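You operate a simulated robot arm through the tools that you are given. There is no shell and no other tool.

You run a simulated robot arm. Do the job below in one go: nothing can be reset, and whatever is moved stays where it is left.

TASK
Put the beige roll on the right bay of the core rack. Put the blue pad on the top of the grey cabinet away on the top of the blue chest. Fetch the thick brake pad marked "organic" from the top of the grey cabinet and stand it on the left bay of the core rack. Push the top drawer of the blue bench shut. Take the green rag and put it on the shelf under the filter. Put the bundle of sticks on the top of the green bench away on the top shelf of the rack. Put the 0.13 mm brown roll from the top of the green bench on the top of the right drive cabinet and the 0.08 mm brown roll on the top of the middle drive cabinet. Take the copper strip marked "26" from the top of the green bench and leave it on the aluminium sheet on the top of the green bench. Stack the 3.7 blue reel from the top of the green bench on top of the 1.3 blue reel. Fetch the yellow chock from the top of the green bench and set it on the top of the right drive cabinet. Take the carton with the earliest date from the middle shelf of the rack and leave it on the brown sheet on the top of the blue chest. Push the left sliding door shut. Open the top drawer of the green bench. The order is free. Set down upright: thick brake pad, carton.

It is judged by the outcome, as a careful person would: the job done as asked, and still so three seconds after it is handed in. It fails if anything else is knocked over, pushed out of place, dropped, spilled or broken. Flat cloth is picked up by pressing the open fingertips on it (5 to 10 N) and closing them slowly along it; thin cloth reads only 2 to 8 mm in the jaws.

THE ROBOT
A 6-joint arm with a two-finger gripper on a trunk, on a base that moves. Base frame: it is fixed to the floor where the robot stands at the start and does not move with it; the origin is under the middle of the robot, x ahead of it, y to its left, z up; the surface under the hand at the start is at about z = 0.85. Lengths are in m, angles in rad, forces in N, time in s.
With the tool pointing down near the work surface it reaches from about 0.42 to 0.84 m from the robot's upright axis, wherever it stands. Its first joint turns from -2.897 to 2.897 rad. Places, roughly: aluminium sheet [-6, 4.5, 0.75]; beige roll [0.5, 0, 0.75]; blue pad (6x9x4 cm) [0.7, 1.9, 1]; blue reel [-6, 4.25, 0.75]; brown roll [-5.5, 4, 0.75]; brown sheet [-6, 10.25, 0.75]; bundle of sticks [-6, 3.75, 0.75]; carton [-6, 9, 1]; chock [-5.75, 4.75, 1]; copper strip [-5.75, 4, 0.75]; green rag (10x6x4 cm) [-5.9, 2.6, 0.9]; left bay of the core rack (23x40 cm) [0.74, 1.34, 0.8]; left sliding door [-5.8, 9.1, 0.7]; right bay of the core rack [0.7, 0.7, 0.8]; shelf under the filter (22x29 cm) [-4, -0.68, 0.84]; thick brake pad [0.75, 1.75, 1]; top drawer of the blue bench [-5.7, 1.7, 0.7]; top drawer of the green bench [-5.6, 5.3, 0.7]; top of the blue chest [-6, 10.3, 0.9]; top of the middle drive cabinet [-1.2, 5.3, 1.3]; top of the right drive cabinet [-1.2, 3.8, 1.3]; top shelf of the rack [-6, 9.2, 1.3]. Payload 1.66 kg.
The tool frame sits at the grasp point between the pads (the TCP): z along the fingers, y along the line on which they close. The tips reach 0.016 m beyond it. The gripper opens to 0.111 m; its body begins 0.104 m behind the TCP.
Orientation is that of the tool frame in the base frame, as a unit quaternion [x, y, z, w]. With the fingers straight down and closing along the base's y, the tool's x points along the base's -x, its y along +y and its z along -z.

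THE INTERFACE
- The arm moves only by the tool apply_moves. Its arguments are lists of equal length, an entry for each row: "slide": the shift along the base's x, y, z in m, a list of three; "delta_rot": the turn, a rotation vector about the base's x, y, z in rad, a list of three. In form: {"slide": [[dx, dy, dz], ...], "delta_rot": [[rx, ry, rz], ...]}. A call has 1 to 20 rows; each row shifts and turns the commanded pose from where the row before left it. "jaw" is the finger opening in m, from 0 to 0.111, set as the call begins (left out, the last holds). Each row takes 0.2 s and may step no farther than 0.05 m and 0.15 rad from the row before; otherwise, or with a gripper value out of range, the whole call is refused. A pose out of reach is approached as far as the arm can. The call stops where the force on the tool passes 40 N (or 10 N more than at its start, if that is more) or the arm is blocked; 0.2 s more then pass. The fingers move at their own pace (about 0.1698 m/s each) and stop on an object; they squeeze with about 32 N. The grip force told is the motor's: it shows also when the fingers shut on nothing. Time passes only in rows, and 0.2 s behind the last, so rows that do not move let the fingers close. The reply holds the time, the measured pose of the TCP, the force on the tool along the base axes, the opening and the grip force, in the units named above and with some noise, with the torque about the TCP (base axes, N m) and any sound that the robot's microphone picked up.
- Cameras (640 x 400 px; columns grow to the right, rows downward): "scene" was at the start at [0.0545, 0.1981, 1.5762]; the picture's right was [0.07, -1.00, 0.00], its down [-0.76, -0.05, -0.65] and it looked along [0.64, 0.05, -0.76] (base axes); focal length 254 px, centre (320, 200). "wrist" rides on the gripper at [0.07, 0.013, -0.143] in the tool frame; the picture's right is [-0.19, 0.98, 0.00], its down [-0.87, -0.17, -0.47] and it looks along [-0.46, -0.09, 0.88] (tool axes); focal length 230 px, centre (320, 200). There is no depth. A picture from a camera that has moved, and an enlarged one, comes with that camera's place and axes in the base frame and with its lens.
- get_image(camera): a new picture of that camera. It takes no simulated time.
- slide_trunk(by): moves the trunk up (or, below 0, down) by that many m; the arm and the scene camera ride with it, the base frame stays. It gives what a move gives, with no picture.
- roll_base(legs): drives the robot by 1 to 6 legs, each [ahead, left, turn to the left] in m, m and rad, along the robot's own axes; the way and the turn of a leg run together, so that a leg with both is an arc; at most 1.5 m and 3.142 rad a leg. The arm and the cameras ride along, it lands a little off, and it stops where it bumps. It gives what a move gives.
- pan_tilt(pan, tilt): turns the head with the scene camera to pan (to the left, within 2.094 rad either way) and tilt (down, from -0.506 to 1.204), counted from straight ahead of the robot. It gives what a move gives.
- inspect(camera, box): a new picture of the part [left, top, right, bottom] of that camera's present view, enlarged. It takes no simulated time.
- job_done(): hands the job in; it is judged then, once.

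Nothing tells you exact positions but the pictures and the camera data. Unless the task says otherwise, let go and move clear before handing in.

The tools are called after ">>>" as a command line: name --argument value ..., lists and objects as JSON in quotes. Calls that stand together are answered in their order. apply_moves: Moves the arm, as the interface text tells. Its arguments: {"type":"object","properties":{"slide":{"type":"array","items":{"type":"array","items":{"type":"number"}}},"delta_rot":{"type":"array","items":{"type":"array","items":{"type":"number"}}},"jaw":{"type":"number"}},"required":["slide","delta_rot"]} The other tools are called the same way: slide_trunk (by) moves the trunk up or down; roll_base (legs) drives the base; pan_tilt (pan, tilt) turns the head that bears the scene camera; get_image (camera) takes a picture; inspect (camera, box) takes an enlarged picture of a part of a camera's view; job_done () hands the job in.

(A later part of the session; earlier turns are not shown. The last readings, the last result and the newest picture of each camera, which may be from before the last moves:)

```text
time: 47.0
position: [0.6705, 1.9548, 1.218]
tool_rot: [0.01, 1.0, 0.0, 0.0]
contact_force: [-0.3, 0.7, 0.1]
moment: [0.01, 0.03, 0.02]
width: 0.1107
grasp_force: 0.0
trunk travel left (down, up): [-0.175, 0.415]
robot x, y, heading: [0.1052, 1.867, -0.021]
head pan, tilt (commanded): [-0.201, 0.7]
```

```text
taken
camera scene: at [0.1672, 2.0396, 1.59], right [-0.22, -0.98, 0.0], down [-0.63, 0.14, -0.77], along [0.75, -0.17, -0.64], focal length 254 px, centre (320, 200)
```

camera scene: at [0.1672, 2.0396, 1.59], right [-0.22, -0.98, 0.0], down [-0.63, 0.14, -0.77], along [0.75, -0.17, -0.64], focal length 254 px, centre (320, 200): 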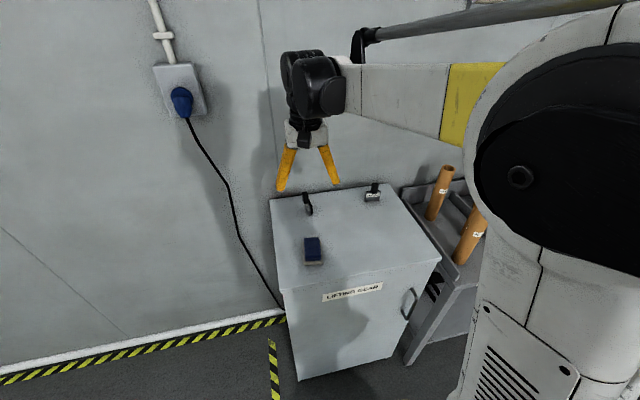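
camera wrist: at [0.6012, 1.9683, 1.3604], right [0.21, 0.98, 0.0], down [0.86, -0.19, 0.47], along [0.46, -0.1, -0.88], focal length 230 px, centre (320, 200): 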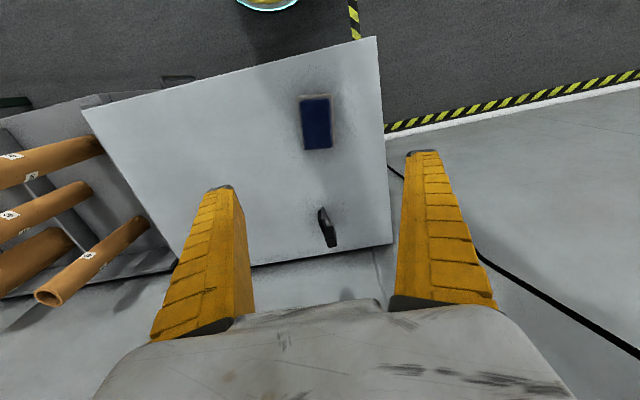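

>>> inspect --camera "wrist" --box '[270, 80, 390, 260]'

>>> inspect --camera "scene" --box '[265, 165, 395, 275]'

```text
2.22 times, centred on (330, 170) of wrist
camera zoom: at [0.6012, 1.9683, 1.3604], right [0.21, 0.98, 0.0], down [0.86, -0.19, 0.47], along [0.46, -0.1, -0.88], focal length 511 px, centre (298, 267)
```

zoom: 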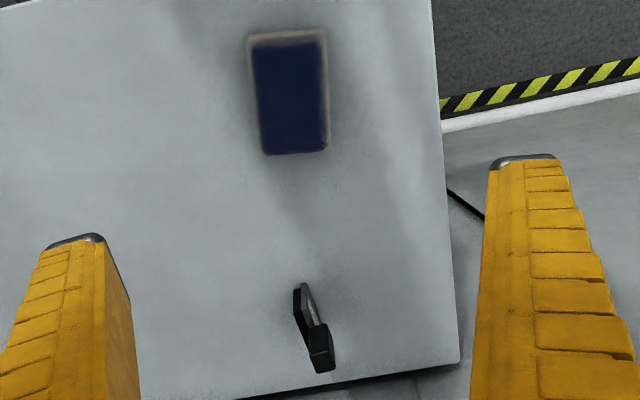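

```text
3.64 times, centred on (330, 220) of scene
camera zoom: at [0.1672, 2.0396, 1.59], right [-0.22, -0.98, 0.0], down [-0.63, 0.14, -0.77], along [0.75, -0.17, -0.64], focal length 923 px, centre (284, 127)
```

zoom: 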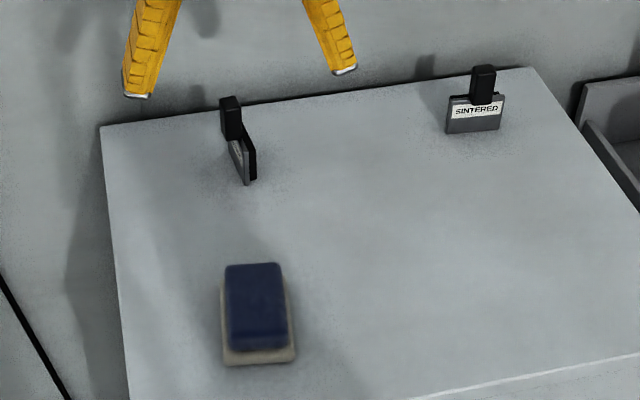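

The organic pad's plate runs about 12° off the x axis, centre near (0.874, 1.922), with its knob on top (z≈0.99–1.03). I'll align the gripper yaw and approach above it.

>>> apply_moves --slide '[[0.035, -0.006, -0.01], [0.035, -0.006, -0.01], [0.035, -0.006, -0.01], [0.035, -0.006, -0.01], [0.02, -0.003, -0.02], [0, 0, 0]]' --delta_rot '[[0, 0, 0.11], [0, 0, 0.11], [0, 0, 0], [0, 0, 0], [0, 0, 0], [0, 0, 0]]'

>>> get_image --camera "wrist"

>>> inspect --camera "scene" --box '[255, 30, 395, 250]'

```text
time: 48.4
position: [0.8296, 1.9304, 1.16]
tool_rot: [-0.099, 0.995, 0.0, 0.0]
contact_force: [-0.1, 0.2, -0.7]
moment: [0.01, 0.03, 0.01]
width: 0.1111
grasp_force: 0.2
trunk travel left (down, up): [-0.175, 0.415]
robot x, y, heading: [0.1027, 1.8649, -0.02]
head pan, tilt (commanded): [-0.201, 0.7]
```

```text
taken
camera wrist: at [0.7582, 1.9286, 1.302], right [-0.01, 1.0, 0.0], down [0.88, 0.01, 0.47], along [0.47, 0.0, -0.88], focal length 230 px, centre (320, 200)
```

wrist: 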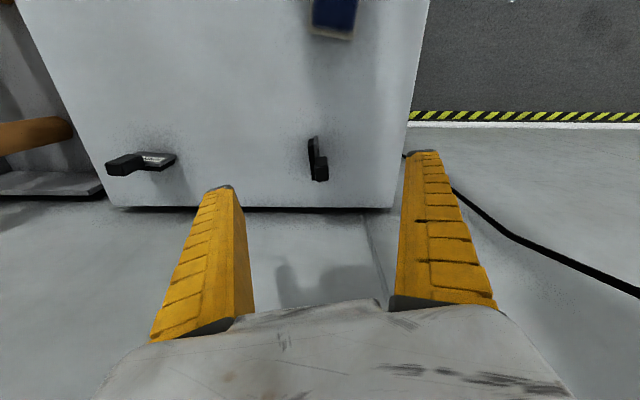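

```text
1.82 times, centred on (325, 140) of scene
camera zoom: at [0.1674, 2.0396, 1.59], right [-0.22, -0.98, 0.0], down [-0.63, 0.14, -0.77], along [0.75, -0.17, -0.64], focal length 462 px, centre (311, 309)
```

zoom: 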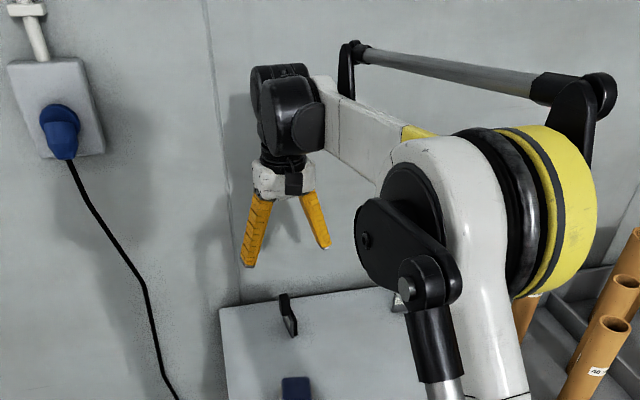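

>>> inspect --camera "wrist" --box '[270, 110, 370, 210]'

```text
4.00 times, centred on (320, 160) of wrist
camera zoom: at [0.7582, 1.9286, 1.302], right [-0.01, 1.0, 0.0], down [0.88, 0.01, 0.47], along [0.47, 0.0, -0.88], focal length 920 px, centre (320, 360)
```

zoom: 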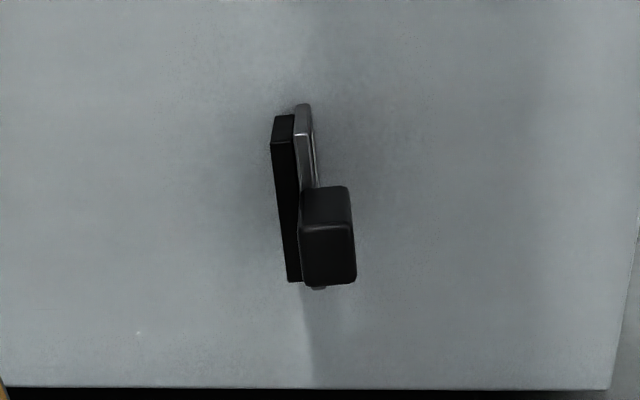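

The knob is centred at about (0.867, 1.931), top z≈1.035, plate top ≈0.99. I'll align over it and lower so the fingertips stay just above the plate.

>>> apply_moves --slide '[[0.02, 0, 0], [0.017, 0.001, 0], [0, 0, -0.04], [0, 0, -0.04], [0, 0, -0.02], [0, 0, 0]]' --delta_rot '[[0, 0, -0.03], [0, 0, -0.03], [0, 0, 0], [0, 0, 0], [0, 0, 0], [0, 0, 0]]' --jaw 0.07

>>> get_image --camera "wrist"

>>> inspect --camera "scene" --box '[255, 130, 395, 250]'

```text
time: 49.8
position: [0.8667, 1.93, 1.0618]
tool_rot: [-0.07, 0.998, 0.0, 0.0]
contact_force: [-0.6, -0.7, 0.1]
moment: [0.02, -0.02, -0.02]
width: 0.0717
grasp_force: 0.5
trunk travel left (down, up): [-0.175, 0.415]
robot x, y, heading: [0.1043, 1.8667, -0.019]
head pan, tilt (commanded): [-0.201, 0.7]
```

```text
taken
camera wrist: at [0.7967, 1.9321, 1.205], right [0.05, 1.0, 0.0], down [0.88, -0.05, 0.47], along [0.47, -0.02, -0.88], focal length 230 px, centre (320, 200)
```

wrist: 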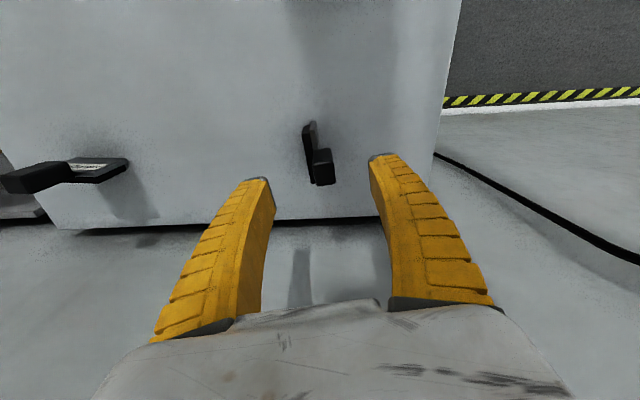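

```text
3.33 times, centred on (325, 190) of scene
camera zoom: at [0.1675, 2.0396, 1.59], right [-0.22, -0.98, 0.0], down [-0.63, 0.14, -0.77], along [0.75, -0.17, -0.64], focal length 846 px, centre (303, 233)
```

zoom: 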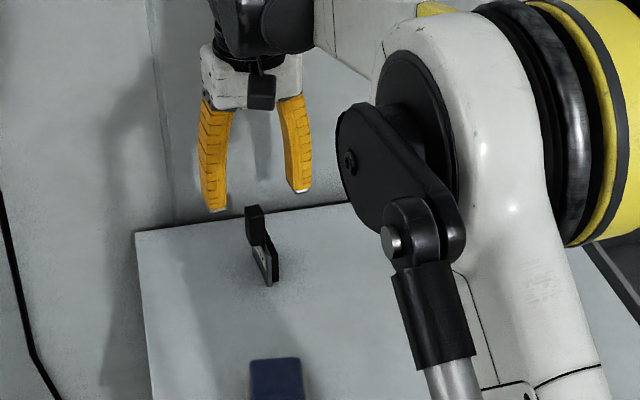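

Aligned over the knob. Descending to grip it.

>>> apply_moves --slide '[[-0.004, 0.001, -0.02], [0, 0, -0.015], [0, 0, -0.008], [0, 0, 0]]' --delta_rot '[[0, 0, 0], [0, 0, 0], [0, 0, 0], [0, 0, 0]]'

>>> inspect --camera "wrist" --box '[240, 100, 400, 220]'

>>> inspect --camera "scene" --box '[255, 130, 395, 250]'

```text
time: 50.8
position: [0.8644, 1.9314, 1.0173]
tool_rot: [-0.07, 0.998, 0.001, 0.0]
contact_force: [0.1, -0.5, -0.5]
moment: [-0.01, 0.02, 0.01]
width: 0.0718
grasp_force: 0.4
trunk travel left (down, up): [-0.175, 0.415]
robot x, y, heading: [0.1026, 1.867, -0.024]
head pan, tilt (commanded): [-0.201, 0.7]
```

```text
3.33 times, centred on (320, 160) of wrist
camera zoom: at [0.7927, 1.9345, 1.1596], right [0.05, 1.0, 0.0], down [0.88, -0.05, 0.47], along [0.47, -0.02, -0.88], focal length 767 px, centre (320, 333)
```

zoom: 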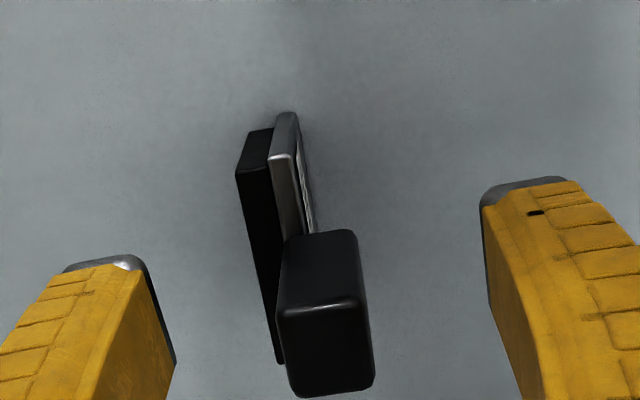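

```text
3.33 times, centred on (325, 190) of scene
camera zoom: at [0.1676, 2.0397, 1.59], right [-0.22, -0.98, 0.0], down [-0.63, 0.14, -0.76], along [0.75, -0.17, -0.64], focal length 846 px, centre (303, 233)
```

zoom: 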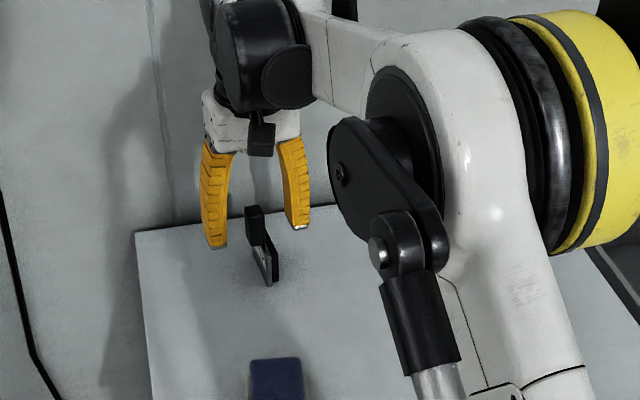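

The knob is well between the fingers. Closing on it.

>>> apply_moves --slide '[[0, 0, 0], [0, 0, 0], [0, 0, 0]]' --delta_rot '[[0, 0, 0], [0, 0, 0], [0, 0, 0]]' --jaw 0.03

>>> apply_moves --slide '[[0, 0, 0], [0, 0, 0], [0, 0, 0]]' --delta_rot '[[0, 0, 0], [0, 0, 0], [0, 0, 0]]' --jaw 0.0

>>> inspect --camera "wrist" --box '[240, 100, 400, 220]'

```text
time: 51.6
position: [0.8648, 1.9317, 1.0168]
tool_rot: [-0.07, 0.998, 0.0, 0.0]
contact_force: [-1.3, 0.1, -0.7]
moment: [-0.02, -0.01, 0.0]
width: 0.0328
grasp_force: 1.7
trunk travel left (down, up): [-0.175, 0.415]
robot x, y, heading: [0.1, 1.8672, -0.022]
head pan, tilt (commanded): [-0.201, 0.7]
```

```text
time: 52.4
position: [0.8641, 1.933, 1.0167]
tool_rot: [-0.07, 0.998, 0.0, 0.0]
contact_force: [1.2, -0.1, 5.4]
moment: [-0.08, 0.09, 0.03]
width: 0.0146
grasp_force: 31.7
trunk travel left (down, up): [-0.175, 0.415]
robot x, y, heading: [0.1008, 1.8696, -0.022]
head pan, tilt (commanded): [-0.201, 0.7]
```

```text
3.33 times, centred on (320, 160) of wrist
camera zoom: at [0.7924, 1.9345, 1.1601], right [0.05, 1.0, 0.0], down [0.88, -0.05, 0.47], along [0.47, -0.02, -0.88], focal length 767 px, centre (320, 333)
```

zoom: 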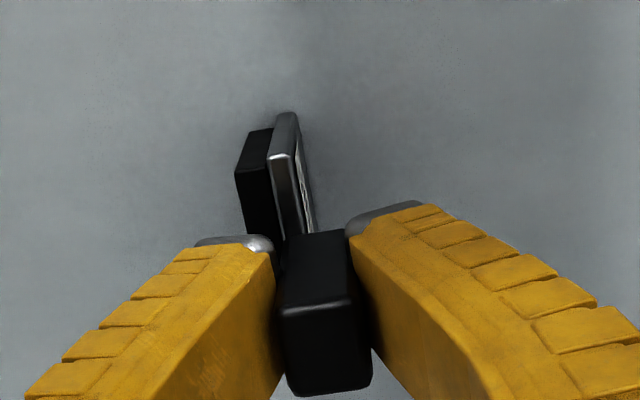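

The pad's knob is gripped. Lifting well clear, retracting, and driving right toward the left bay of the core rack.

>>> apply_moves --slide '[[0, 0, 0.02], [0, 0, 0.04], [0, 0, 0.045], [0, 0, 0.045], [0, 0, 0.045], [0, 0, 0.045], [0, 0, 0.04], [-0.04, 0, 0], [-0.045, 0, 0], [-0.045, 0, 0], [-0.045, 0, 0], [-0.045, 0, 0], [-0.045, 0, 0], [0, 0, 0]]' --delta_rot '[[0, 0, 0], [0, 0, 0], [0, 0, 0], [0, 0, 0], [0, 0, 0], [0, 0, 0], [0, 0, 0], [0, 0, 0], [0, 0, 0], [0, 0, 0], [0, 0, 0], [0, 0, 0], [0, 0, 0], [0, 0, 0]]'

>>> get_image --camera "wrist"

>>> get_image --camera "scene"

```text
time: 55.4
position: [0.5925, 1.9312, 1.2714]
tool_rot: [-0.069, 0.998, 0.0, 0.0]
contact_force: [-0.1, 0.0, -2.1]
moment: [0.02, 0.02, 0.02]
width: 0.0126
grasp_force: 32.3
out of reach, approached as far as the arm can: row 7
trunk travel left (down, up): [-0.175, 0.415]
robot x, y, heading: [0.1043, 1.8665, -0.024]
head pan, tilt (commanded): [-0.201, 0.7]
```

```text
taken
camera wrist: at [0.5214, 1.9339, 1.4128], right [0.05, 1.0, 0.0], down [0.88, -0.05, 0.47], along [0.47, -0.02, -0.88], focal length 230 px, centre (320, 200)
```

wrist: 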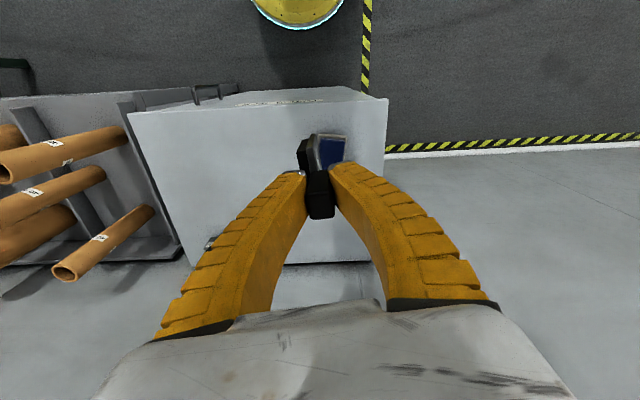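

```text
taken
camera scene: at [0.1684, 2.0397, 1.5899], right [-0.22, -0.98, 0.0], down [-0.63, 0.14, -0.76], along [0.75, -0.17, -0.64], focal length 254 px, centre (320, 200)
```

scene: 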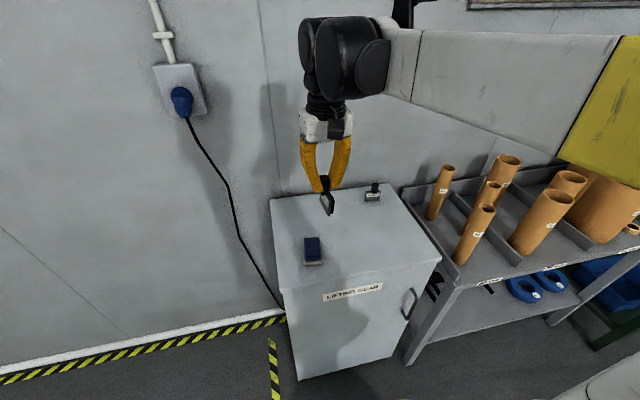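

The pad hangs at z≈1.2, clear above the tubes. Driving right 0.65 m.

>>> roll_base --legs '[[0, -0.65, 0.024]]'

>>> pan_tilt --pan 0.1 --tilt 0.85

>>> get_image --camera "wrist"

>>> get_image --camera "scene"

```text
time: 59.0
position: [0.5885, 1.3022, 1.2713]
tool_rot: [-0.09, 0.996, 0.0, 0.0]
contact_force: [1.0, -0.6, -2.3]
moment: [0.05, 0.01, -0.01]
width: 0.0118
grasp_force: 32.1
trunk travel left (down, up): [-0.175, 0.415]
robot x, y, heading: [0.1018, 1.2203, 0.015]
head pan, tilt (commanded): [-0.201, 0.7]
```

```text
time: 59.8
position: [0.5891, 1.3021, 1.2716]
tool_rot: [-0.09, 0.996, 0.0, 0.0]
contact_force: [-0.5, -0.2, -2.0]
moment: [0.01, 0.0, -0.01]
width: 0.0114
grasp_force: 31.4
trunk travel left (down, up): [-0.175, 0.415]
robot x, y, heading: [0.1053, 1.2159, 0.018]
head pan, tilt (commanded): [0.099, 0.85]
```

```text
taken
camera wrist: at [0.5174, 1.3013, 1.4131], right [0.01, 1.0, 0.0], down [0.88, -0.01, 0.47], along [0.47, -0.01, -0.88], focal length 230 px, centre (320, 200)
```

wrist: 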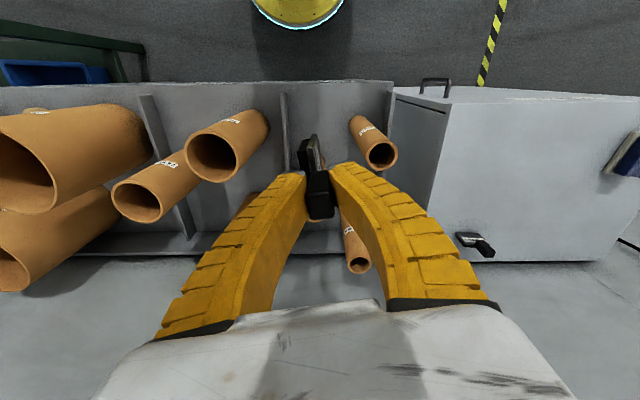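

```text
taken
camera scene: at [0.1544, 1.418, 1.5777], right [0.12, -0.99, 0.0], down [-0.75, -0.09, -0.66], along [0.66, 0.08, -0.75], focal length 254 px, centre (320, 200)
```

scene: 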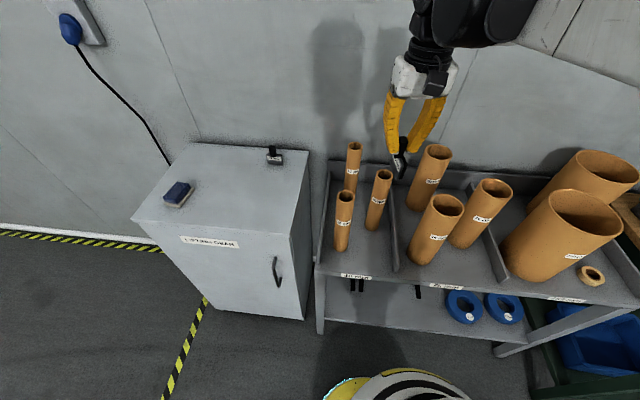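

The jaw width crept down slightly, so I'll check how the pad sits in the fingers.

>>> inspect --camera "wrist" --box '[240, 100, 400, 280]'

>>> inspect --camera "scene" --box '[300, 80, 500, 280]'

```text
2.22 times, centred on (320, 190) of wrist
camera zoom: at [0.5174, 1.3013, 1.4131], right [0.01, 1.0, 0.0], down [0.88, -0.01, 0.47], along [0.47, -0.01, -0.88], focal length 511 px, centre (320, 222)
```

zoom: 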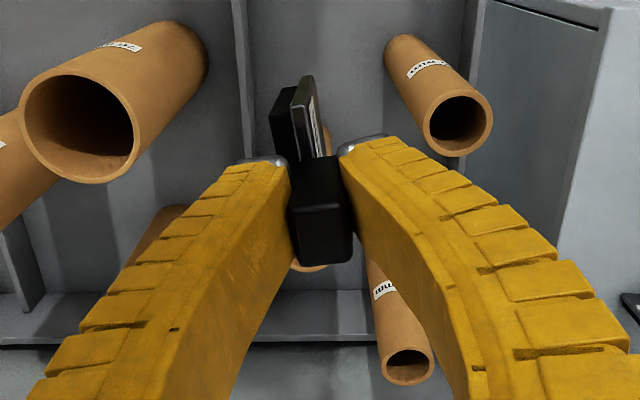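

```text
2.00 times, centred on (400, 180) of scene
camera zoom: at [0.1544, 1.418, 1.5777], right [0.12, -0.99, 0.0], down [-0.75, -0.09, -0.66], along [0.66, 0.08, -0.75], focal length 508 px, centre (160, 240)
```

zoom: 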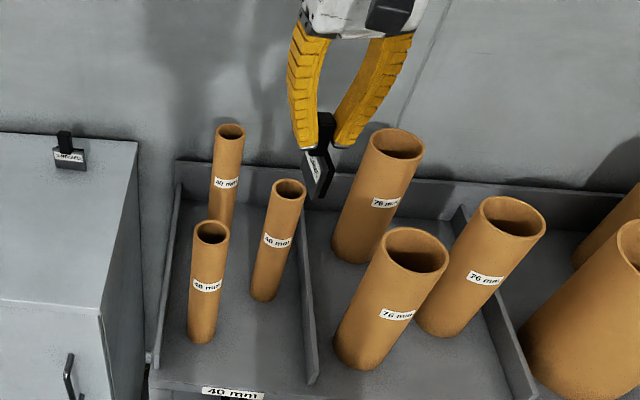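

The free spot in the left bay is around (0.61, 1.30), between the divider (y≈1.22) and front tube (y≈1.37). I'll position there and lower most of the way.

>>> apply_moves --slide '[[0.021, -0.002, 0], [0, 0, -0.04], [0, 0, -0.045], [0, 0, -0.045], [0, 0, -0.045], [0, 0, -0.045], [0, 0, -0.045], [0, 0, -0.04], [0, 0, 0]]' --delta_rot '[[0, 0, -0.05], [0, 0, -0.05], [0, 0, 0], [0, 0, 0], [0, 0, 0], [0, 0, 0], [0, 0, 0], [0, 0, 0], [0, 0, 0]]'

>>> get_image --camera "wrist"

>>> inspect --camera "scene" --box '[300, 80, 500, 280]'

```text
time: 61.8
position: [0.6103, 1.3003, 0.9654]
tool_rot: [-0.04, 0.999, 0.0, 0.0]
contact_force: [0.6, -0.1, -1.8]
moment: [0.02, 0.04, -0.01]
width: 0.0116
grasp_force: 31.7
trunk travel left (down, up): [-0.175, 0.415]
robot x, y, heading: [0.1044, 1.2152, 0.013]
head pan, tilt (commanded): [0.099, 0.85]
```

```text
taken
camera wrist: at [0.5399, 1.3071, 1.1081], right [0.11, 0.99, 0.0], down [0.88, -0.1, 0.47], along [0.47, -0.05, -0.88], focal length 230 px, centre (320, 200)
```

wrist: 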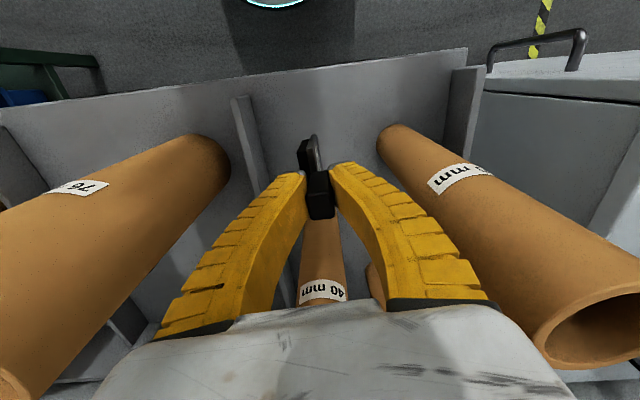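

```text
2.00 times, centred on (400, 180) of scene
camera zoom: at [0.1542, 1.4181, 1.5777], right [0.12, -0.99, 0.0], down [-0.75, -0.09, -0.66], along [0.66, 0.08, -0.75], focal length 508 px, centre (160, 240)
```

zoom: 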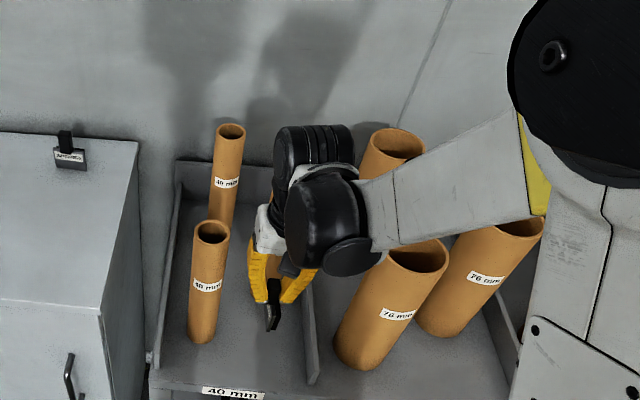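

The forearm would come down very close to the 76 mm tubes from this stance. I'll lift back up, shift the base to the left so the forearm comes in from the front-left instead, and approach again.

>>> apply_moves --slide '[[0, 0, 0.045], [0, 0, 0.045], [0, 0, 0.045], [0, 0, 0.045], [0, 0, 0.045], [0, 0, 0.045], [0, 0, 0.03], [0, 0, 0]]' --delta_rot '[[0, 0, 0], [0, 0, 0], [0, 0, 0], [0, 0, 0], [0, 0, 0], [0, 0, 0], [0, 0, 0], [0, 0, 0]]'

>>> roll_base --legs '[[0.03, 0.53, 0]]'

```text
time: 63.6
position: [0.6104, 1.2998, 1.2653]
tool_rot: [-0.04, 0.999, 0.001, 0.0]
contact_force: [-0.3, 0.8, -2.5]
moment: [0.0, -0.02, -0.02]
width: 0.011
grasp_force: 31.1
trunk travel left (down, up): [-0.175, 0.415]
robot x, y, heading: [0.0973, 1.2167, 0.02]
head pan, tilt (commanded): [0.099, 0.85]
```

```text
time: 66.7
position: [0.6344, 1.8231, 1.2656]
tool_rot: [-0.036, 0.999, 0.001, 0.0]
contact_force: [-0.1, 0.3, -2.6]
moment: [0.0, 0.02, 0.01]
width: 0.0106
grasp_force: 31.6
trunk travel left (down, up): [-0.175, 0.415]
robot x, y, heading: [0.1237, 1.7488, 0.011]
head pan, tilt (commanded): [0.099, 0.85]
```

>>> apply_moves --slide '[[-0.002, -0.0475, 0], [-0.002, -0.0475, 0], [-0.002, -0.0475, 0], [-0.002, -0.0475, 0], [-0.002, -0.0475, 0], [-0.002, -0.0475, 0], [-0.002, -0.0475, 0], [-0.002, -0.0475, 0], [-0.002, -0.0475, 0], [-0.002, -0.0475, 0], [-0.002, -0.0475, 0], [0, 0, 0]]' --delta_rot '[[0, 0, 0], [0, 0, 0], [0, 0, 0], [0, 0, 0], [0, 0, 0], [0, 0, 0], [0, 0, 0], [0, 0, 0], [0, 0, 0], [0, 0, 0], [0, 0, 0], [0, 0, 0]]'

>>> pan_tilt --pan -0.7 --tilt 0.8

>>> get_image --camera "scene"

>>> get_image --camera "wrist"

```text
time: 69.3
position: [0.6104, 1.2994, 1.2667]
tool_rot: [-0.037, 0.999, 0.0, -0.001]
contact_force: [0.2, 0.3, -2.2]
moment: [-0.01, 0.02, -0.02]
width: 0.0104
grasp_force: 32.0
trunk travel left (down, up): [-0.175, 0.415]
robot x, y, heading: [0.1298, 1.7447, 0.013]
head pan, tilt (commanded): [0.099, 0.85]
```

```text
time: 70.4
position: [0.6112, 1.2989, 1.2657]
tool_rot: [-0.035, 0.999, 0.001, 0.0]
contact_force: [0.1, 0.0, -2.2]
moment: [0.02, 0.03, 0.04]
width: 0.0103
grasp_force: 31.8
trunk travel left (down, up): [-0.175, 0.415]
robot x, y, heading: [0.1224, 1.7411, 0.011]
head pan, tilt (commanded): [-0.7, 0.799]
```

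```text
taken
camera scene: at [0.163, 1.885, 1.5817], right [-0.63, -0.77, 0.0], down [-0.55, 0.46, -0.7], along [0.54, -0.44, -0.72], focal length 254 px, centre (320, 200)
```

scene: 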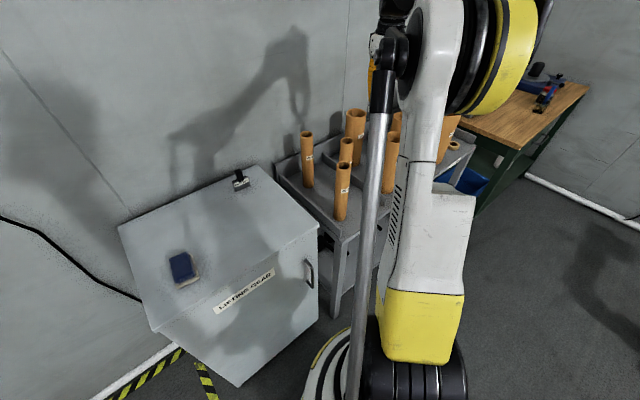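

```text
taken
camera wrist: at [0.5399, 1.306, 1.4087], right [0.12, 0.99, 0.0], down [0.88, -0.11, 0.47], along [0.47, -0.06, -0.88], focal length 230 px, centre (320, 200)
```

wrist: 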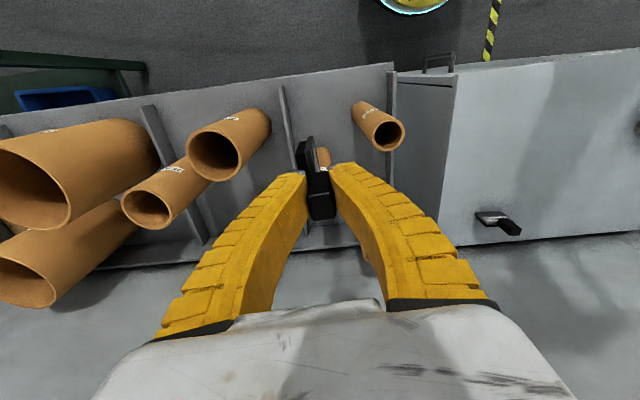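

Well positioned again above the spot, with the forearm now coming from the front-left. Lowering.

>>> apply_moves --slide '[[0, 0, -0.04], [0, 0, -0.045], [0, 0, -0.045], [0, 0, -0.045], [0, 0, -0.045], [0, 0, -0.045], [0, 0, -0.035], [0, 0, 0]]' --delta_rot '[[0, 0, 0], [0, 0, 0], [0, 0, 0], [0, 0, 0], [0, 0, 0], [0, 0, 0], [0, 0, 0], [0, 0, 0]]'

>>> get_image --camera "wrist"

>>> get_image --camera "scene"

```text
time: 72.2
position: [0.611, 1.2979, 0.966]
tool_rot: [-0.035, 0.999, 0.0, 0.0]
contact_force: [0.6, -0.5, -1.4]
moment: [0.01, 0.0, -0.01]
width: 0.0103
grasp_force: 31.8
trunk travel left (down, up): [-0.175, 0.415]
robot x, y, heading: [0.1264, 1.7445, 0.012]
head pan, tilt (commanded): [-0.7, 0.799]
```

```text
taken
camera wrist: at [0.5409, 1.3047, 1.1076], right [0.12, 0.99, 0.0], down [0.88, -0.11, 0.47], along [0.47, -0.06, -0.88], focal length 230 px, centre (320, 200)
```

wrist: 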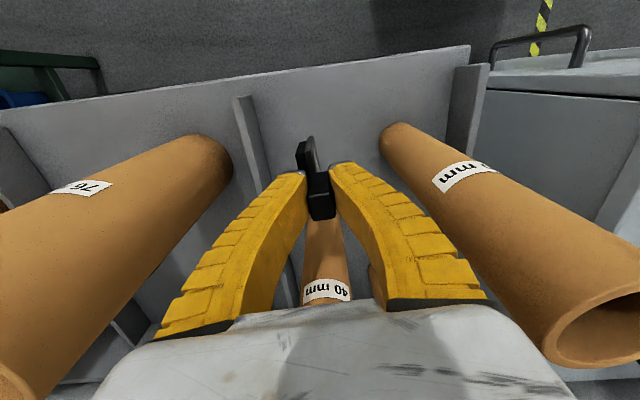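

```text
taken
camera scene: at [0.1629, 1.885, 1.5818], right [-0.64, -0.77, 0.0], down [-0.55, 0.46, -0.7], along [0.54, -0.44, -0.72], focal length 254 px, centre (320, 200)
```

scene: 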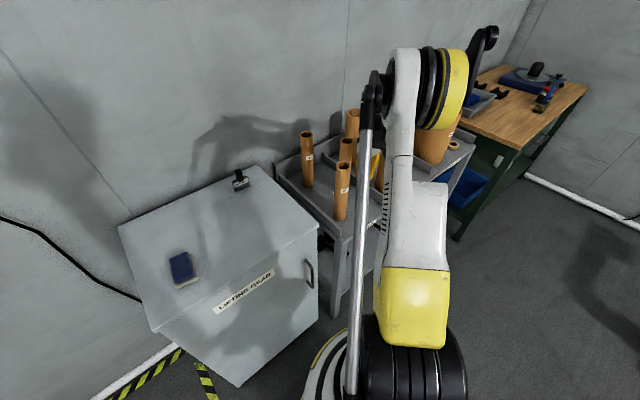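

Clearances look fine on both sides. Continuing down in smaller steps.

>>> apply_moves --slide '[[0, 0, -0.03], [0, 0, -0.025], [0, 0, -0.015], [0, 0, 0]]' --delta_rot '[[0, 0, 0], [0, 0, 0], [0, 0, 0], [0, 0, 0]]'

>>> get_image --camera "wrist"

>>> inspect --camera "scene" --box '[270, 50, 430, 250]'

```text
time: 73.2
position: [0.6117, 1.3016, 0.8981]
tool_rot: [-0.036, 0.999, 0.0, 0.0]
contact_force: [-0.4, -0.3, -2.6]
moment: [0.02, 0.02, -0.01]
width: 0.0106
grasp_force: 31.8
trunk travel left (down, up): [-0.175, 0.415]
robot x, y, heading: [0.1217, 1.7434, 0.01]
head pan, tilt (commanded): [-0.7, 0.799]
```

```text
taken
camera wrist: at [0.5408, 1.309, 1.0401], right [0.12, 0.99, 0.0], down [0.88, -0.11, 0.47], along [0.47, -0.06, -0.88], focal length 230 px, centre (320, 200)
```

wrist: 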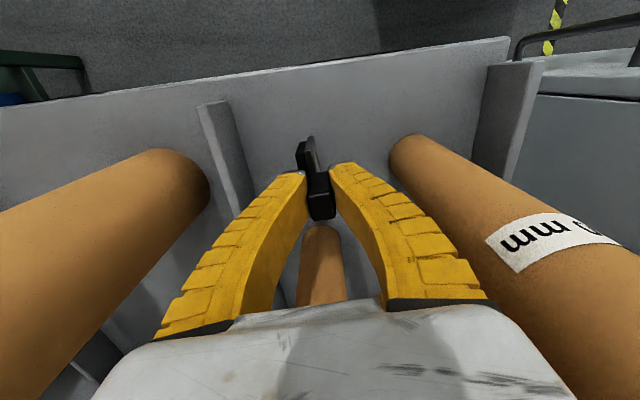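

```text
2.00 times, centred on (350, 150) of scene
camera zoom: at [0.163, 1.885, 1.5817], right [-0.64, -0.77, 0.0], down [-0.55, 0.46, -0.7], along [0.54, -0.44, -0.72], focal length 508 px, centre (260, 300)
```

zoom: 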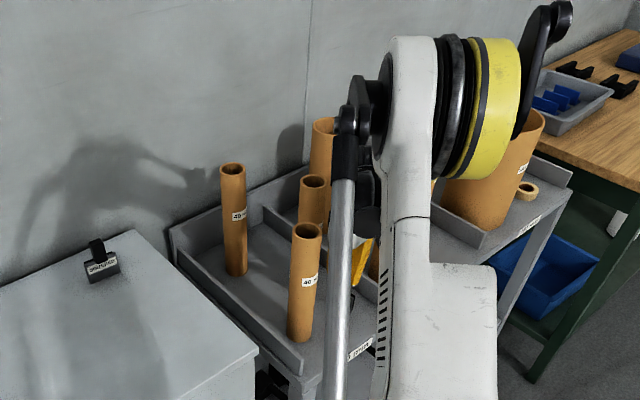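

>>> apply_moves --slide '[[0, 0, -0.005], [0, 0, -0.005], [0, 0, 0]]' --delta_rot '[[0, 0, 0], [0, 0, 0], [0, 0, 0]]'

>>> apply_moves --slide '[[0, 0, -0.003], [0, 0, -0.003], [0, 0, 0]]' --delta_rot '[[0, 0, 0], [0, 0, 0], [0, 0, 0]]'

```text
time: 74.0
position: [0.6107, 1.3003, 0.8864]
tool_rot: [-0.035, 0.999, 0.0, 0.0]
contact_force: [0.1, 0.2, -2.1]
moment: [0.05, -0.01, -0.02]
width: 0.0105
grasp_force: 32.1
trunk travel left (down, up): [-0.175, 0.415]
robot x, y, heading: [0.1232, 1.7447, 0.01]
head pan, tilt (commanded): [-0.7, 0.799]
```

```text
time: 74.8
position: [0.6122, 1.2997, 0.8804]
tool_rot: [-0.035, 0.999, 0.0, 0.0]
contact_force: [0.0, -0.3, -2.5]
moment: [0.0, 0.0, 0.01]
width: 0.0103
grasp_force: 32.0
trunk travel left (down, up): [-0.175, 0.415]
robot x, y, heading: [0.1225, 1.7433, 0.01]
head pan, tilt (commanded): [-0.7, 0.799]
```

>>> apply_moves --slide '[[0, 0, -0.002], [0, 0, -0.002], [0, 0, 0]]' --delta_rot '[[0, 0, 0], [0, 0, 0], [0, 0, 0]]'

>>> apply_moves --slide '[[0, 0, -0.002], [0, 0, -0.002], [0, 0, 0]]' --delta_rot '[[0, 0, 0], [0, 0, 0], [0, 0, 0]]'

>>> inspect --camera "wrist" --box '[240, 100, 400, 220]'

```text
time: 75.6
position: [0.6106, 1.3003, 0.8774]
tool_rot: [-0.035, 0.999, -0.001, 0.0]
contact_force: [-0.6, 1.4, 9.6]
moment: [0.01, 0.27, 0.0]
width: 0.015
grasp_force: 31.9
trunk travel left (down, up): [-0.175, 0.415]
robot x, y, heading: [0.1272, 1.745, 0.007]
head pan, tilt (commanded): [-0.7, 0.799]
```

```text
time: 76.4
position: [0.6119, 1.3012, 0.8722]
tool_rot: [-0.036, 0.999, -0.001, 0.0]
contact_force: [2.0, 0.2, 16.9]
moment: [0.0, -0.14, 0.01]
width: 0.021
grasp_force: 31.9
trunk travel left (down, up): [-0.175, 0.415]
robot x, y, heading: [0.1256, 1.7462, 0.014]
head pan, tilt (commanded): [-0.7, 0.799]
```

```text
3.33 times, centred on (320, 160) of wrist
camera zoom: at [0.5402, 1.3085, 1.0149], right [0.12, 0.99, 0.0], down [0.87, -0.1, 0.47], along [0.47, -0.06, -0.88], focal length 767 px, centre (320, 333)
```

zoom: 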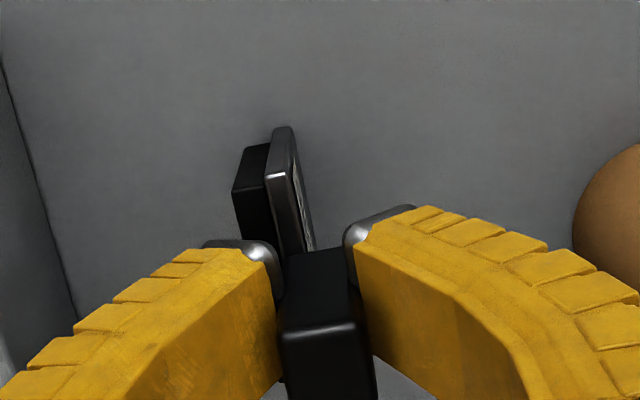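

The pad is down on the shelf (17 N). I'll relieve the push, then open gently and check before retreating.

>>> apply_moves --slide '[[0, 0, 0.003], [0, 0, 0.001], [0, 0, 0]]' --delta_rot '[[0, 0, 0], [0, 0, 0], [0, 0, 0]]'

>>> inspect --camera "wrist" --box '[240, 100, 400, 220]'

```text
time: 77.2
position: [0.6113, 1.3003, 0.8752]
tool_rot: [-0.036, 0.999, 0.001, 0.0]
contact_force: [-2.3, 0.8, 13.2]
moment: [0.04, -0.03, 0.04]
width: 0.0169
grasp_force: 32.2
trunk travel left (down, up): [-0.175, 0.415]
robot x, y, heading: [0.1242, 1.7442, 0.003]
head pan, tilt (commanded): [-0.7, 0.799]
```

```text
3.33 times, centred on (320, 160) of wrist
camera zoom: at [0.5404, 1.3087, 1.018], right [0.12, 0.99, 0.0], down [0.88, -0.11, 0.47], along [0.47, -0.06, -0.88], focal length 767 px, centre (320, 333)
```

zoom: 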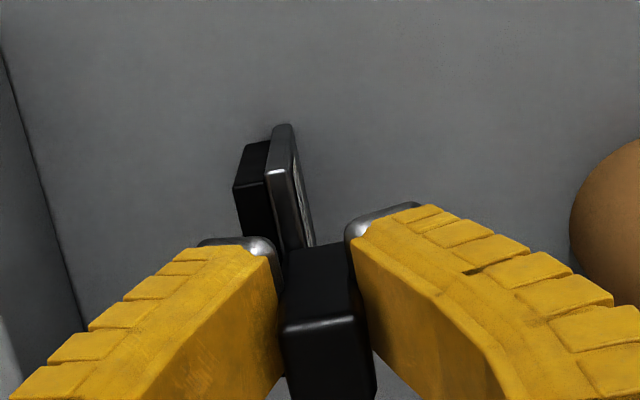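

>>> apply_moves --slide '[[0, 0, 0], [0, 0, 0]]' --delta_rot '[[0, 0, 0], [0, 0, 0]]' --jaw 0.03

>>> apply_moves --slide '[[0, 0, 0], [0, 0, 0]]' --delta_rot '[[0, 0, 0], [0, 0, 0]]' --jaw 0.055

>>> get_image --camera "wrist"

```text
time: 77.8
position: [0.612, 1.3006, 0.875]
tool_rot: [-0.035, 0.999, 0.0, 0.001]
contact_force: [1.1, 0.2, -0.1]
moment: [0.0, 0.0, -0.01]
width: 0.0326
grasp_force: 2.3
trunk travel left (down, up): [-0.175, 0.415]
robot x, y, heading: [0.1269, 1.7413, 0.012]
head pan, tilt (commanded): [-0.7, 0.799]
```

```text
time: 78.4
position: [0.6125, 1.3012, 0.8751]
tool_rot: [-0.036, 0.999, 0.0, 0.0]
contact_force: [-0.6, 0.3, 0.4]
moment: [0.01, 0.0, -0.02]
width: 0.0572
grasp_force: 1.7
trunk travel left (down, up): [-0.175, 0.415]
robot x, y, heading: [0.1228, 1.7434, 0.009]
head pan, tilt (commanded): [-0.7, 0.799]
```

```text
taken
camera wrist: at [0.5413, 1.3082, 1.0173], right [0.12, 0.99, 0.0], down [0.88, -0.11, 0.47], along [0.47, -0.06, -0.88], focal length 230 px, centre (320, 200)
```

wrist: 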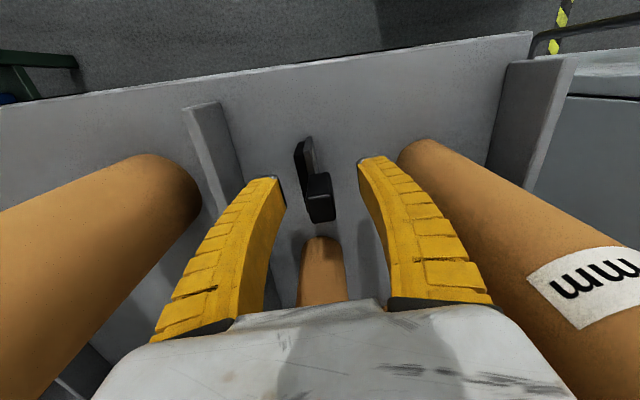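

The pad stands by itself, upright. Retreating straight up.

>>> apply_moves --slide '[[0, 0, 0.03], [0, 0, 0.045], [0, 0, 0.045], [0, 0, 0.045], [0, 0, 0.045], [0, 0, 0.045], [0, 0, 0.045], [0, 0, 0.045], [0, 0, 0.045], [0, 0, 0]]' --delta_rot '[[0, 0, 0], [0, 0, 0], [0, 0, 0], [0, 0, 0], [0, 0, 0], [0, 0, 0], [0, 0, 0], [0, 0, 0], [0, 0, 0], [0, 0, 0]]'

>>> get_image --camera "wrist"

>>> inspect --camera "wrist" --box '[240, 60, 440, 220]'

```text
time: 80.6
position: [0.6093, 1.3004, 1.2662]
tool_rot: [-0.035, 0.999, 0.0, 0.001]
contact_force: [0.2, -0.1, 0.6]
moment: [0.0, 0.01, -0.01]
width: 0.057
grasp_force: 1.4
trunk travel left (down, up): [-0.175, 0.415]
robot x, y, heading: [0.1257, 1.7431, 0.004]
head pan, tilt (commanded): [-0.7, 0.799]
```

```text
taken
camera wrist: at [0.5388, 1.3087, 1.4087], right [0.12, 0.99, 0.0], down [0.88, -0.11, 0.47], along [0.47, -0.06, -0.88], focal length 230 px, centre (320, 200)
```

wrist: 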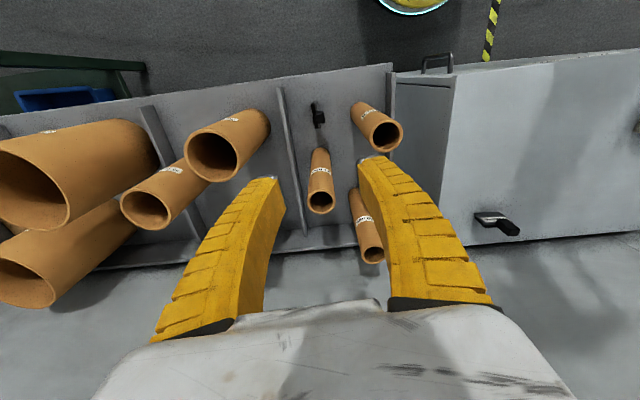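

```text
2.50 times, centred on (340, 140) of wrist
camera zoom: at [0.5388, 1.3087, 1.4087], right [0.12, 0.99, 0.0], down [0.88, -0.11, 0.47], along [0.47, -0.06, -0.88], focal length 575 px, centre (270, 350)
```

zoom: 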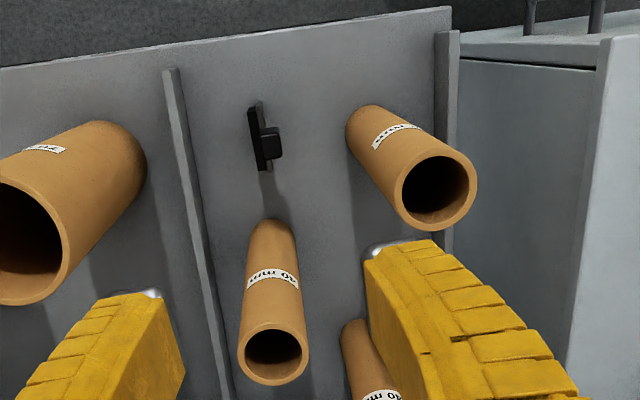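

The organic pad stands in the left bay and all tubes are upright. Next the blue pad on the cabinet (around 0.665, 1.948); swinging the arm over it.

>>> apply_moves --slide '[[0.004, 0.0465, 0], [0.004, 0.0465, 0], [0.004, 0.0465, 0], [0.004, 0.0465, 0], [0.004, 0.0465, 0], [0.004, 0.0465, 0], [0.004, 0.0465, 0], [0.004, 0.0465, 0], [0.004, 0.0465, 0], [0.004, 0.0465, 0], [0.004, 0.0465, 0], [0.004, 0.0465, 0], [0.003, 0.0465, 0], [0, 0.0435, 0], [0, 0, -0.045], [0, 0, -0.045], [0, 0, 0]]' --delta_rot '[[0, 0, 0], [0, 0, 0], [0, 0, 0], [0, 0, 0], [0, 0, 0], [0, 0, 0], [0, 0, 0], [0, 0, 0], [0, 0, 0], [0, 0, 0], [0, 0, -0.06], [0, 0, -0.065], [0, 0, -0.065], [0, 0, 0], [0, 0, 0], [0, 0, 0], [0, 0, 0]]' --jaw 0.111

>>> get_image --camera "wrist"

>>> pan_tilt --pan 0.2 --tilt 0.8

>>> get_image --camera "scene"

```text
time: 84.2
position: [0.6609, 1.9474, 1.1775]
tool_rot: [0.059, 0.998, 0.0, 0.0]
contact_force: [-0.2, 0.8, -0.2]
moment: [0.02, 0.01, 0.0]
width: 0.1111
grasp_force: 0.0
trunk travel left (down, up): [-0.175, 0.415]
robot x, y, heading: [0.1254, 1.7444, 0.009]
head pan, tilt (commanded): [-0.7, 0.799]
```

```text
taken
camera wrist: at [0.5926, 1.9668, 1.3199], right [0.3, 0.95, 0.0], down [0.84, -0.27, 0.47], along [0.45, -0.14, -0.88], focal length 230 px, centre (320, 200)
```

wrist: 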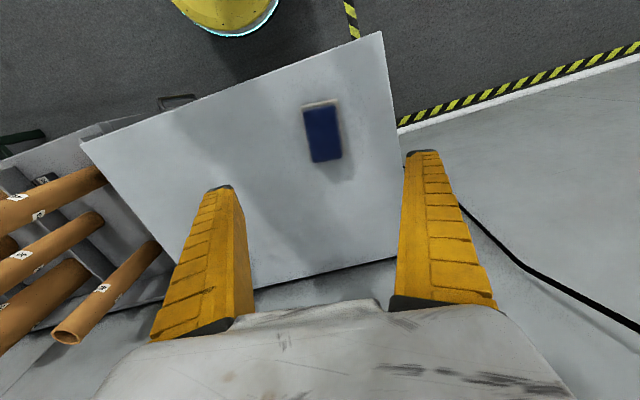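

```text
time: 85.4
position: [0.6601, 1.9451, 1.1769]
tool_rot: [0.059, 0.998, 0.0, 0.001]
contact_force: [0.5, 0.1, 0.3]
moment: [0.0, 0.0, 0.0]
width: 0.111
grasp_force: 0.1
trunk travel left (down, up): [-0.175, 0.415]
robot x, y, heading: [0.1269, 1.7456, 0.009]
head pan, tilt (commanded): [0.201, 0.799]
```

```text
taken
camera scene: at [0.1794, 1.9532, 1.5817], right [0.21, -0.98, 0.0], down [-0.7, -0.15, -0.7], along [0.68, 0.15, -0.72], focal length 254 px, centre (320, 200)
```

scene: 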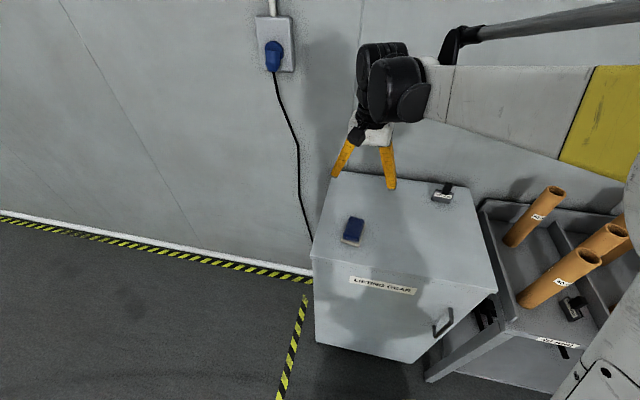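

The blue pad is at about (0.666, 1.949), yaw ≈ -0.18. Aligning and descending.

>>> apply_moves --slide '[[0.005, 0.003, -0.03], [0, 0, -0.045], [0, 0, -0.045], [0, 0, -0.04], [0, 0, -0.02], [0, 0, 0]]' --delta_rot '[[0, 0, -0.06], [0, 0, 0], [0, 0, 0], [0, 0, 0], [0, 0, 0], [0, 0, 0]]'

>>> get_image --camera "wrist"

>>> inspect --camera "scene" --box '[290, 120, 450, 260]'

```text
time: 86.8
position: [0.6692, 1.9505, 0.9954]
tool_rot: [0.088, 0.996, -0.001, 0.0]
contact_force: [0.4, -0.3, -0.5]
moment: [-0.01, 0.04, 0.02]
width: 0.1108
grasp_force: 0.1
trunk travel left (down, up): [-0.175, 0.415]
robot x, y, heading: [0.1274, 1.7394, 0.015]
head pan, tilt (commanded): [0.201, 0.799]
```

```text
taken
camera wrist: at [0.6009, 1.9751, 1.1371], right [0.36, 0.93, 0.0], down [0.82, -0.32, 0.47], along [0.44, -0.17, -0.88], focal length 230 px, centre (320, 200)
```

wrist: 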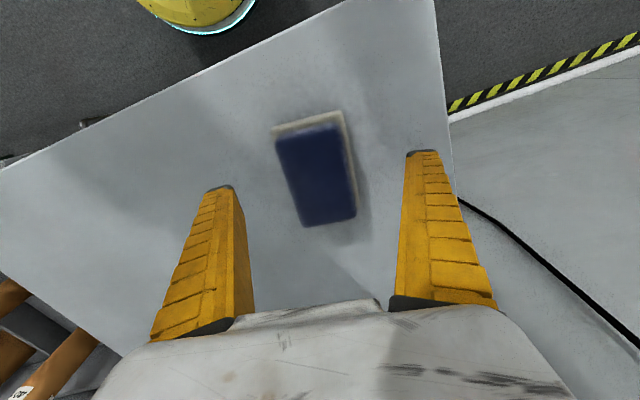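

```text
2.86 times, centred on (370, 190) of scene
camera zoom: at [0.1794, 1.9533, 1.5817], right [0.21, -0.98, 0.0], down [-0.7, -0.15, -0.7], along [0.68, 0.15, -0.72], focal length 725 px, centre (177, 229)
```

zoom: 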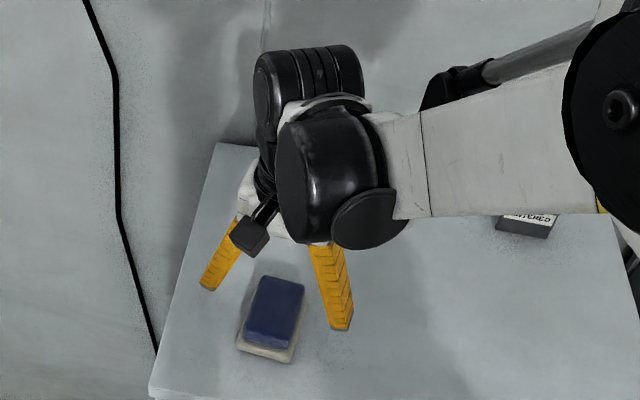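

Centred. Lowering to grip depth and closing.

>>> apply_moves --slide '[[-0.004, -0.001, -0.02], [0, 0, -0.012], [0, 0, 0]]' --delta_rot '[[0, 0, 0], [0, 0, 0], [0, 0, 0]]'

>>> apply_moves --slide '[[0, 0, 0], [0, 0, 0], [0, 0, 0]]' --delta_rot '[[0, 0, 0], [0, 0, 0], [0, 0, 0]]' --jaw 0.03

>>> get_image --camera "wrist"

```text
time: 87.6
position: [0.665, 1.9491, 0.9627]
tool_rot: [0.089, 0.996, -0.001, 0.0]
contact_force: [0.8, 0.2, 0.4]
moment: [0.01, 0.01, 0.0]
width: 0.1109
grasp_force: 0.0
trunk travel left (down, up): [-0.175, 0.415]
robot x, y, heading: [0.1282, 1.746, 0.011]
head pan, tilt (commanded): [0.201, 0.799]
```

```text
time: 88.4
position: [0.665, 1.949, 0.9644]
tool_rot: [0.089, 0.996, 0.001, 0.002]
contact_force: [10.0, 1.5, 33.9]
moment: [0.19, -0.12, 0.16]
width: 0.0484
grasp_force: 32.1
trunk travel left (down, up): [-0.175, 0.415]
robot x, y, heading: [0.1233, 1.7426, 0.01]
head pan, tilt (commanded): [0.201, 0.799]
```

```text
taken
camera wrist: at [0.5969, 1.9728, 1.1067], right [0.36, 0.93, 0.0], down [0.82, -0.32, 0.47], along [0.44, -0.17, -0.88], focal length 230 px, centre (320, 200)
```

wrist: 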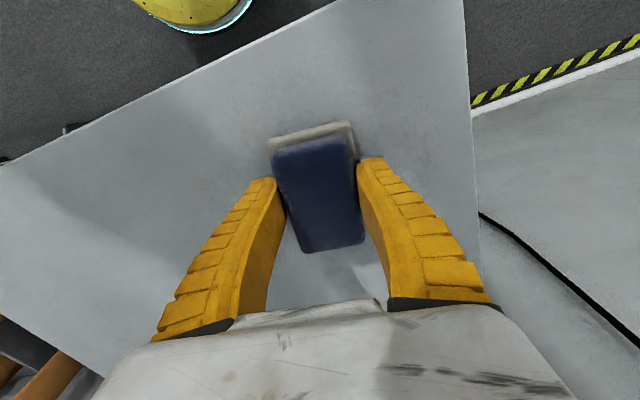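

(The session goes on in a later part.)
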